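You operate a simulated robot arm through the tools that you are given. There is no shell and no other tool. Be economical: measure what you need, move in short steps, check, and stop when the job is done.

You are at the controls of a simulated robot arm. One attempt, no reset.

## Task
Take the black wallet and leave it on the manual.

The check looks at the end state, three seconds after you hand in, the way a careful person would. Anything else that was tipped, shoved, dropped, spilled or broken makes it a failure.

## Robot
A 6-joint arm with a two-finger parallel gripper, fixed in place. Base frame: the origin is at the foot of the arm, x ahead of it, y to its left, z up; the work surface is at about z = 0. Readings come in mm, degrees, newtons and seconds.
With the tool pointing down near the work surface it reaches from about 180 to 460 mm from the base axis. Its first joint turns from -70.0 to 70.0 degrees. Payload 1.9 kg.
The TCP is the grasp point between the finger pads, 23 mm short of the fingertips. In the tool frame z runs along the fingers and y along their closing line. Largest opening 94 mm; finger width 38, thickness 10; the body of the gripper, 54 by 96 mm, starts 39 mm behind the TCP.
Orientation is told as [roll, pitch, yaw] about the base's x, y, z axes, in that order, counted from this pose: with the fingers straight down and closing along the base's y, the tool's x points along the base's -x, its y along +y and its z along -z.

## Interface
- The arm moves only by the tool nudge_tool. Its argument "series" is a list of rows, each an object (a shift or turn left out is 0, a gripper value left out holds the last) with "jaw": the gripper command, from -1 (fully open) to 1 (shut), values between in proportion; "offset": the shift along the tool's x, y, z in units of 300 mm (1.0 is 300 mm), a list of three; "rotation": the turn, a rotation vector about the tool's x, y, z in units of 120 degrees (1.0 is 120 degrees), a list of three. In form: [{"jaw": jaw, "offset": [dx, dy, dz], "rotation": [ax, ay, az]}, ...]. A call has 1 to 10 rows; each row is the pose to reach, as a shift and turn from the pose commanded when the call began, along the tool's axes at that moment. A call with a number of a shift or a turn outside -1 to 1 is refused whole. Rows are played at 5 a second. More than 50 mm and 8.6 degrees between two rows, or a gripper value outside its range, and nothing of the call is played. Where a pose cannot be reached the arm comes as near as it can. A force on the tool above 40 N (or 10 N above the force at the start of the call, whichever is more), or a blocked arm, ends the call early, and 0.2 s more pass. Each finger travels about 108 mm/s and halts on what it meets, pressing with about 39 N; the grip force reading is that of the motor and also rises with nothing between the fingers. The clock runs only during rows and for 0.2 s after the last one: add rows that repeat a pose to give the fingers time. The reply holds the time, the measured pose of the TCP, the force on the tool along the base axes, the opening and the grip force, in the units named above and with some noise.
- Cameras (640 x 400 px; columns grow to the right, rows downward): "scene" is fixed at [68.7, 321.5, 435.5]; the picture's right is [-0.65, -0.76, 0.00], its down [-0.35, 0.30, -0.89] and it looks along [0.67, -0.58, -0.46] (base axes); focal length 259 px, centre (320, 200). "wrist" rides on the gripper at [-39, 0, -44] in the tool frame; the picture's right is [0.00, -1.00, 0.00], its down [0.97, 0.00, -0.24] and it looks along [0.24, 0.00, 0.97] (tool axes); focal length 218 px, centre (320, 200).
- capture(camera): a new picture of that camera. The clock stands still meanwhile.
- measure_at(camera, pixels): for up to 12 pixels [column, row] of the newest picture of that camera ("zoom" is the newest enlarged one), the place [x, y, z] in the base frame of the surface seen there, good to about 2 mm. The clock stands still meanwhile.
- close_up(camera, box): a new picture of the part [left, top, right, bottom] of that camera's present view, enlarged. The clock stands still meanwhile.
- job_done(): hands the job in; it is judged then, once.

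Go step by step. Measure first, check grasps and placings, and put right what went wrong. The budget is 60 turns and 22 pictures, counting those below and the enlarged ones. Unless the task says otherwise, let go and move clear before handing in, and close with one line.

The tools are called as name(argument=value, ...) on one line, values as JSON. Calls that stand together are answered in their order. nudge_tool: Moves the arm, as the interface text tells. Its arguments: {"type":"object","properties":{"series":{"type":"array","items":{"type":"object","properties":{"jaw":{"type":"number"},"offset":{"type":"array","items":{"type":"number"}},"rotation":{"type":"array","items":{"type":"number"}}}}}},"required":["series"]} The other tools are called the same way: capture (camera) takes a picture; measure_at (camera, pixels) gives the place of the surface under pixels of a picture; close_up (camera, box) takes an enlarged picture of a part of a camera's view; job_done () hands the job in.

At the start:

```text
clock: 0.0
tool_pos: [335.7, -38.6, 302.9]
ee_rot: [0.0, 0.0, 0.0]
wrist_force: [-0.2, 0.3, 0.5]
grip_width: 94.1
grasp_force: 0.0
```

scene: 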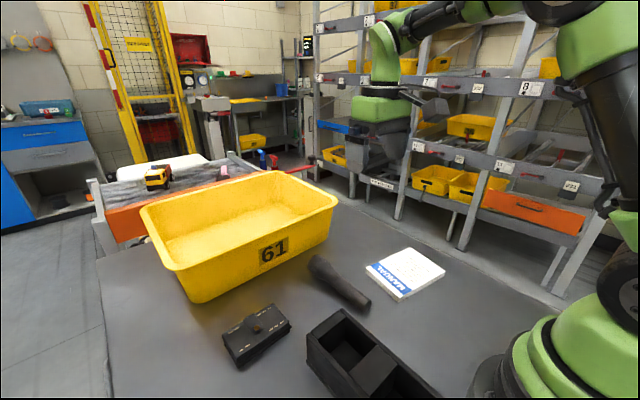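
wrist: 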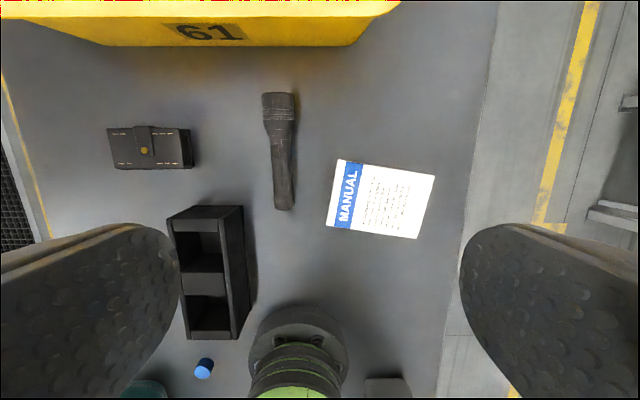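

The wrist picture shows the wallet around (150,148) and the manual around (381,199). I'll measure both, along with the neighbouring items.

measure_at(camera="wrist", pixels=[[109, 130], [188, 131], [192, 166], [115, 168], [145, 150], [338, 161], [434, 176], [416, 237], [328, 227], [381, 199], [278, 100], [205, 210]])

close_up(camera="wrist", box=[80, 90, 240, 190])

close_up(camera="scene", box=[200, 240, 460, 400])

```text
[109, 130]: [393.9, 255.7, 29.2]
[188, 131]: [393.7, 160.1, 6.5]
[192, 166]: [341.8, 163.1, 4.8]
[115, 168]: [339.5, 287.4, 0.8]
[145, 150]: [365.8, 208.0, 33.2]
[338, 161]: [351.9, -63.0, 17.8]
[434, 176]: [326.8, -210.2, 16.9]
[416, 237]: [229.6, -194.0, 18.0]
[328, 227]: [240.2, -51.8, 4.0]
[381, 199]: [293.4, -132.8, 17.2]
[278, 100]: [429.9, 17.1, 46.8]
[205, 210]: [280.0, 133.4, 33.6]
```

```text
4.00 times, centred on (160, 140) of wrist
```

zoom: 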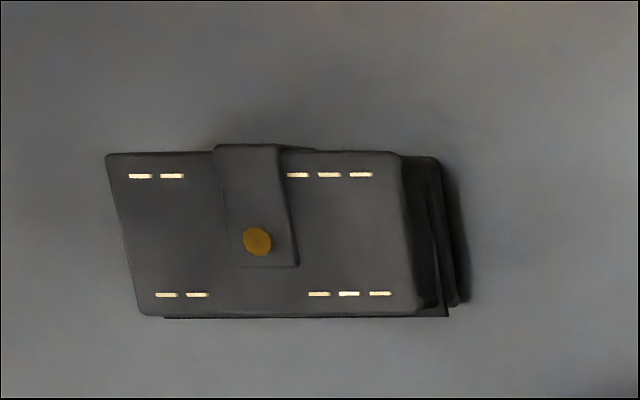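

```text
2.46 times, centred on (330, 320) of scene
```

zoom: 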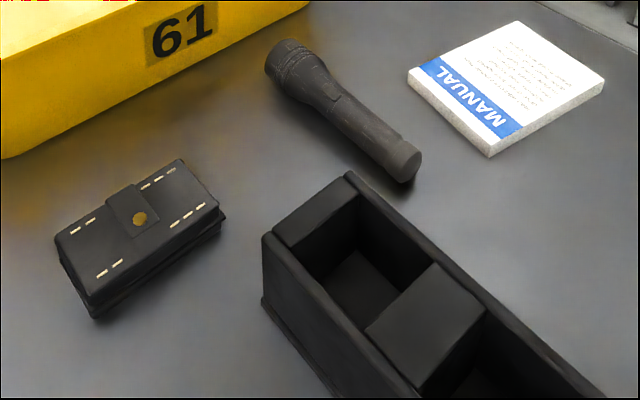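

The wallet's top is near z=30 and the manual's near z=17. The wrist edge pixels gave noisy values, so I'll measure the wallet's corners and the box and bin edges on the scene zoom.

measure_at(camera="zoom", pixels=[[60, 237], [178, 164], [214, 205], [92, 294], [140, 218], [96, 314], [222, 216], [268, 240], [348, 178], [140, 90], [15, 155], [75, 285]])

measure_at(camera="wrist", pixels=[[110, 132], [178, 132], [181, 166], [119, 166], [342, 165], [430, 178], [413, 233], [332, 223], [272, 205], [292, 205], [265, 95], [180, 47]])

```text
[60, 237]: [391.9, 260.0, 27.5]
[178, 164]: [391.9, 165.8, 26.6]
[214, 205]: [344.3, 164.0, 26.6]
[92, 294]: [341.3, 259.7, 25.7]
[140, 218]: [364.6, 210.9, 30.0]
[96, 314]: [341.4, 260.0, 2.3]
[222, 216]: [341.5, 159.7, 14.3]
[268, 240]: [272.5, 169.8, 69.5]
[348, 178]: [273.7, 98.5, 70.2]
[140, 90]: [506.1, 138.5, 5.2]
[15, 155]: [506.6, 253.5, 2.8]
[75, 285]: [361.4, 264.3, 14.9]
```

```text
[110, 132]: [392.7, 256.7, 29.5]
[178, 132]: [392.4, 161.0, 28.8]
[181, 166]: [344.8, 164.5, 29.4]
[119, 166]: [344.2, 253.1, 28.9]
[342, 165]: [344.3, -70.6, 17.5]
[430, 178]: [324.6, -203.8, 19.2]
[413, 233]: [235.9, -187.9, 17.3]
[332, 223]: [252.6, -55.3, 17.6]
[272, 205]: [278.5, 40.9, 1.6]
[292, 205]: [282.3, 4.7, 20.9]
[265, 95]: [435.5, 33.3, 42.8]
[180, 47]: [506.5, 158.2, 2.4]
```

The wallet is centred at about (367, 211), spanning x 340–395 and y 160–264, with its top at z≈29. I'll move above it while turning the tool so the fingers close along x.

nudge_tool(series=[{"jaw": -1, "offset": [-0.0105, 0.083, 0.04], "rotation": [0, 0, -0.0667]}, {"offset": [-0.021, 0.166, 0.08], "rotation": [0, 0, -0.1333]}, {"offset": [-0.0315, 0.25, 0.12], "rotation": [0, 0, -0.2]}, {"offset": [-0.042, 0.333, 0.16], "rotation": [0, 0, -0.2667]}, {"offset": [-0.0525, 0.416, 0.2], "rotation": [0, 0, -0.3333]}, {"offset": [-0.063, 0.5, 0.24], "rotation": [0, 0, -0.4]}, {"offset": [-0.0735, 0.583, 0.28], "rotation": [0, 0, -0.4667]}, {"offset": [-0.084, 0.666, 0.32], "rotation": [0, 0, -0.5333]}, {"offset": [-0.0945, 0.75, 0.36], "rotation": [0, 0, -0.6]}, {"offset": [-0.105, 0.832, 0.4], "rotation": [0, 0, -0.6667]}])

```text
clock: 2.2
tool_pos: [366.6, 212.9, 181.8]
ee_rot: [0.0, 0.0, 80.1]
wrist_force: [0.5, -0.4, -0.5]
grip_width: 93.8
grasp_force: 0.1
```

The tool is at (367, 213, 182) with yaw 80. I'll turn the last 10° and take a look.

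nudge_tool(series=[{"offset": [0, 0, 0.08], "rotation": [0, 0, -0.04]}, {"offset": [0, 0, 0.16], "rotation": [0, 0, -0.083]}, {"offset": [0, 0, 0.2], "rotation": [0, 0, -0.083]}])

capture(camera="wrist")

```text
clock: 3.0
tool_pos: [367.6, 214.1, 121.7]
ee_rot: [0.0, 0.0, 90.1]
wrist_force: [-0.1, -0.2, 0.8]
grip_width: 94.1
grasp_force: 0.1
```

```text
17 pictures are left
```

wrist: 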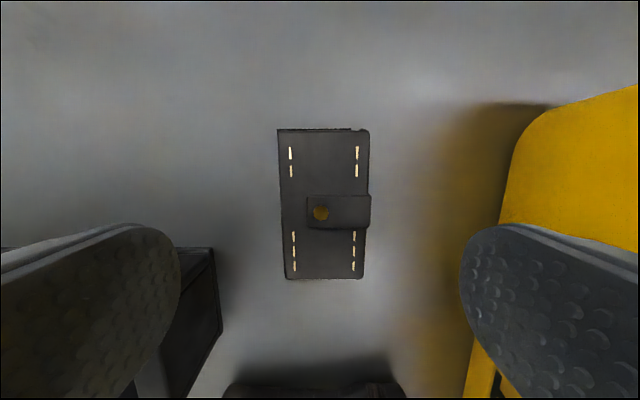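

The wallet (278–370, 128–279) sits centred between the fingers. The yellow bin's rim is visible behind the right finger, so I'll check its position and clearance before going down.

measure_at(camera="wrist", pixels=[[515, 150], [508, 200], [475, 370], [280, 132], [364, 132], [367, 276], [288, 276], [323, 205], [545, 115], [215, 255]])

```text
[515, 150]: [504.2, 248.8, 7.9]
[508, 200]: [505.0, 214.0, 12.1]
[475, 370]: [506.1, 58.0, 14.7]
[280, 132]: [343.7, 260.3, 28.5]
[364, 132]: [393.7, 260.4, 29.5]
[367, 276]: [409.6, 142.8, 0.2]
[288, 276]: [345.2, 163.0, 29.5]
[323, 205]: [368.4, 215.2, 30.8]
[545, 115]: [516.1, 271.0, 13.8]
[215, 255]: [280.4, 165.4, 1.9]
```

The bin is at x≥504, well clear of the fingers. I'll descend to TCP z≈28, which puts the fingertips about 5 mm above the table.

nudge_tool(series=[{"offset": [0, 0, 0.08]}, {"offset": [0, 0, 0.16]}, {"offset": [0.004, 0, 0.23]}, {"offset": [0.006, 0, 0.28]}, {"offset": [0.006, 0, 0.312]}, {"offset": [0.006, 0, 0.312]}])

```text
clock: 4.4
tool_pos: [367.8, 210.8, 28.5]
ee_rot: [0.1, 0.0, 89.9]
wrist_force: [0.8, -0.2, -0.6]
grip_width: 93.9
grasp_force: 0.1
```

The tool is at grasp height with no contact. Now I'll close on the wallet.

nudge_tool(series=[{"jaw": -0.5}, {"jaw": -0.1}, {"jaw": 0.2}, {"jaw": 0.2}, {"jaw": 0.2}])

```text
clock: 5.6
tool_pos: [366.6, 210.1, 29.5]
ee_rot: [0.0, 0.0, 90.1]
wrist_force: [1.4, 0.3, 1.0]
grip_width: 59.3
grasp_force: 38.4
```

The fingers stopped at 59 mm with 38 N of grip, so the wallet is held. I'll lift and check.

nudge_tool(series=[{"offset": [0, 0, -0.05]}, {"offset": [0, 0, -0.13]}, {"offset": [0, 0, -0.23]}, {"offset": [0, 0, -0.33]}, {"offset": [0, 0, -0.43]}, {"offset": [0, 0, -0.43]}])

capture(camera="wrist")

capture(camera="scene")

```text
clock: 7.0
tool_pos: [366.1, 210.3, 160.3]
ee_rot: [0.0, 0.0, 90.0]
wrist_force: [0.2, 0.6, -0.6]
grip_width: 59.5
grasp_force: 38.7
```

```text
16 pictures are left
```

wrist: 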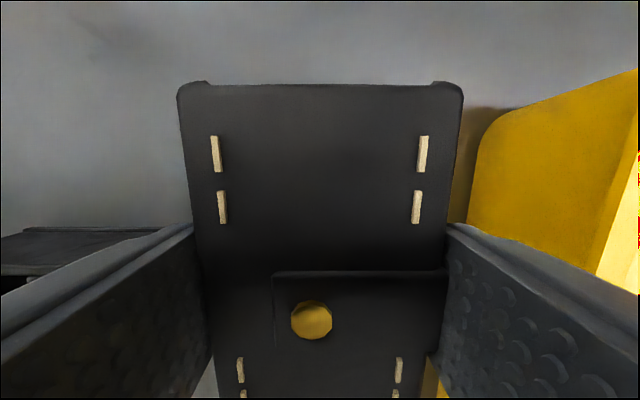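

```text
15 pictures are left
```

scene: 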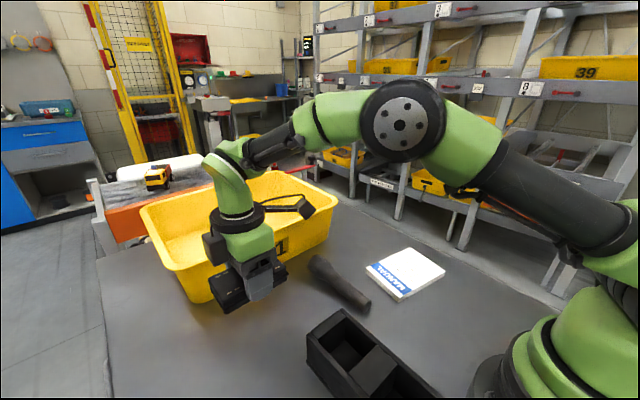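

The wallet is lifted and level. I'll carry it at z≈160, above the box and flashlight, towards the manual.

nudge_tool(series=[{"offset": [0.05, 0.011, 0], "rotation": [0, 0, 0.007]}, {"offset": [0.15, 0.034, 0], "rotation": [0, 0, 0.014]}, {"offset": [0.26, 0.059, 0], "rotation": [0, 0, 0.021]}, {"offset": [0.37, 0.084, 0], "rotation": [0, 0, 0.028]}, {"offset": [0.48, 0.108, 0], "rotation": [0, 0, 0.035]}, {"offset": [0.59, 0.133, 0], "rotation": [0, 0, 0.042]}, {"offset": [0.7, 0.158, 0], "rotation": [0, 0, 0.049]}, {"offset": [0.81, 0.183, 0], "rotation": [0, 0, 0.056]}, {"offset": [0.9, 0.203, 0], "rotation": [0, 0, 0.063]}, {"offset": [0.95, 0.215, 0], "rotation": [0, 0, 0.07]}])

```text
clock: 9.2
tool_pos: [301.6, -73.7, 157.8]
ee_rot: [0.0, 0.1, 81.6]
wrist_force: [0.6, 0.0, -1.9]
grip_width: 59.5
grasp_force: 38.8
```

I have about (-12, -57) mm left to go. I'll finish the traverse and drop to z≈90, then check.

nudge_tool(series=[{"offset": [0.06, 0.004, 0]}, {"offset": [0.14, 0.008, 0]}, {"offset": [0.194, 0.012, 0]}, {"offset": [0.194, 0.012, 0.08]}, {"offset": [0.194, 0.012, 0.16]}, {"offset": [0.194, 0.012, 0.22]}, {"offset": [0.194, 0.012, 0.22]}])

capture(camera="scene")

capture(camera="wrist")

```text
clock: 10.8
tool_pos: [289.6, -131.3, 93.4]
ee_rot: [0.0, -0.1, 81.6]
wrist_force: [1.3, -0.1, -0.7]
grip_width: 59.4
grasp_force: 39.3
```

```text
14 pictures are left
```

scene: 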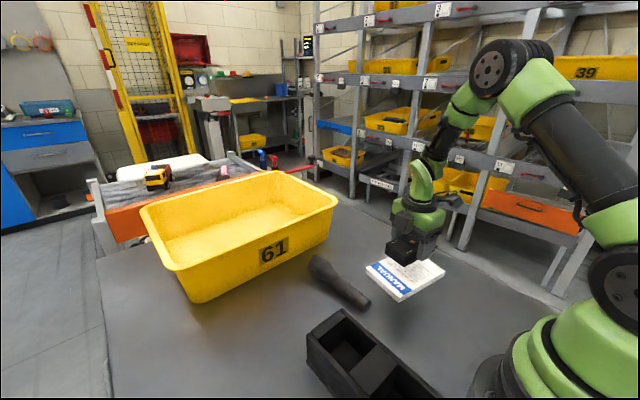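

```text
13 pictures are left
```

wrist: 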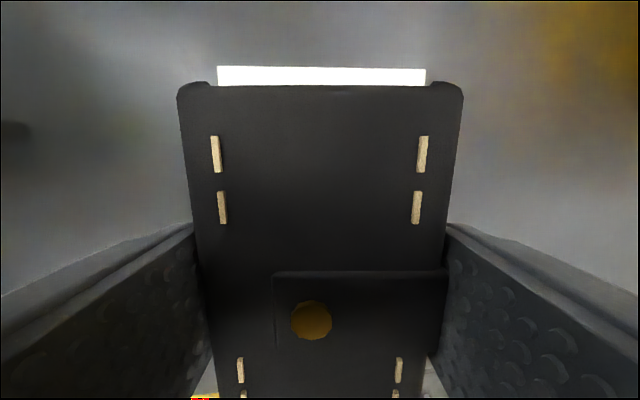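

The wallet is over the manual and lined up with it: the white edge at rows 67–86 is level and centred. I'll lower until it touches.

nudge_tool(series=[{"offset": [0, 0, 0.06]}, {"offset": [0, 0, 0.11]}, {"offset": [0, 0, 0.135]}, {"offset": [0, 0, 0.143]}, {"offset": [0, 0, 0.149]}, {"offset": [0, 0, 0.149]}])

```text
clock: 12.2
tool_pos: [289.5, -132.7, 48.2]
ee_rot: [-0.1, 0.0, 81.6]
wrist_force: [0.5, -0.1, -0.3]
grip_width: 59.3
grasp_force: 38.8
```

No contact yet at z=48. I'll go down in 1 mm steps.

nudge_tool(series=[{"offset": [0, 0, 0.003]}, {"offset": [0, 0, 0.006]}, {"offset": [0, 0, 0.006]}])

```text
clock: 13.0
tool_pos: [289.5, -132.9, 45.0]
ee_rot: [0.0, 0.0, 81.6]
wrist_force: [-1.2, 0.1, -1.1]
grip_width: 59.5
grasp_force: 38.6
```

nudge_tool(series=[{"offset": [0, 0, 0.002]}, {"offset": [0, 0, 0.004]}, {"offset": [0, 0, 0.004]}])

close_up(camera="scene", box=[340, 210, 470, 310])

```text
clock: 13.8
tool_pos: [289.8, -131.6, 44.4]
ee_rot: [-0.1, 0.0, 81.5]
wrist_force: [-2.4, -2.4, 14.4]
grip_width: 59.5
grasp_force: 38.9
```

```text
4.00 times, centred on (405, 260) of scene
```

zoom: 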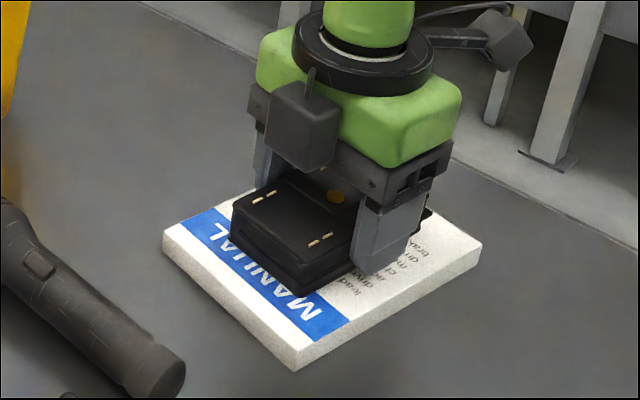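

The force rose to 14 N upward, so the wallet is resting on the manual. I'll release slowly and then rise straight up.

nudge_tool(series=[{"jaw": 0.2, "offset": [0, 0, -0.002]}, {"jaw": -0.3, "offset": [0, 0, -0.002]}, {"jaw": -0.5, "offset": [0, 0, -0.002]}, {"jaw": -0.7, "offset": [0, 0, -0.002]}, {"jaw": -0.7, "offset": [0, 0, -0.002]}])

nudge_tool(series=[{"offset": [0, 0, -0.05]}, {"offset": [0, 0, -0.12]}, {"offset": [0, 0, -0.22]}, {"offset": [0, 0, -0.34]}, {"offset": [0, 0, -0.46]}, {"offset": [0, 0, -0.5]}])

capture(camera="scene")

capture(camera="wrist")

```text
clock: 15.0
tool_pos: [289.0, -131.4, 44.8]
ee_rot: [0.0, 0.0, 81.6]
wrist_force: [-0.6, -0.7, 0.2]
grip_width: 79.7
grasp_force: 0.1
```

```text
clock: 16.4
tool_pos: [287.8, -131.0, 193.1]
ee_rot: [0.0, 0.0, 81.5]
wrist_force: [0.7, 0.5, -0.2]
grip_width: 79.9
grasp_force: 0.1
```

```text
11 pictures are left
```

scene: 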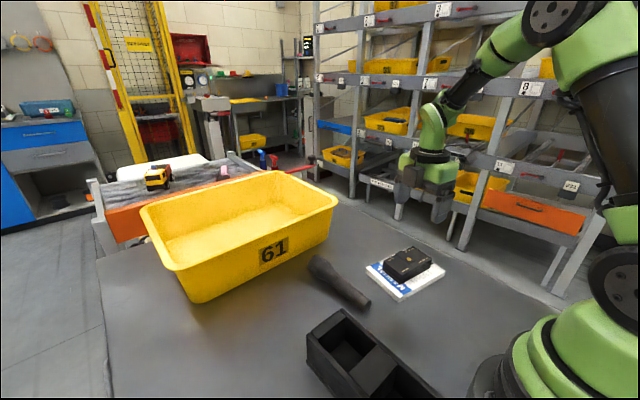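

```text
10 pictures are left
```

wrist: 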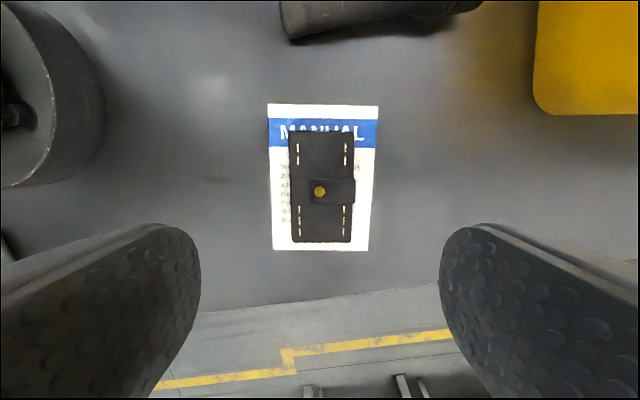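

The wallet (290–355, 130–243) lies flat within the manual's outline (267–378, 103–251). The gripper is clear and nothing else has moved, so I'm handing in.

job_done()

```text
The job is handed in.
```

The black wallet is lying flat on the manual, the gripper is clear of it, and nothing else on the table was disturbed.
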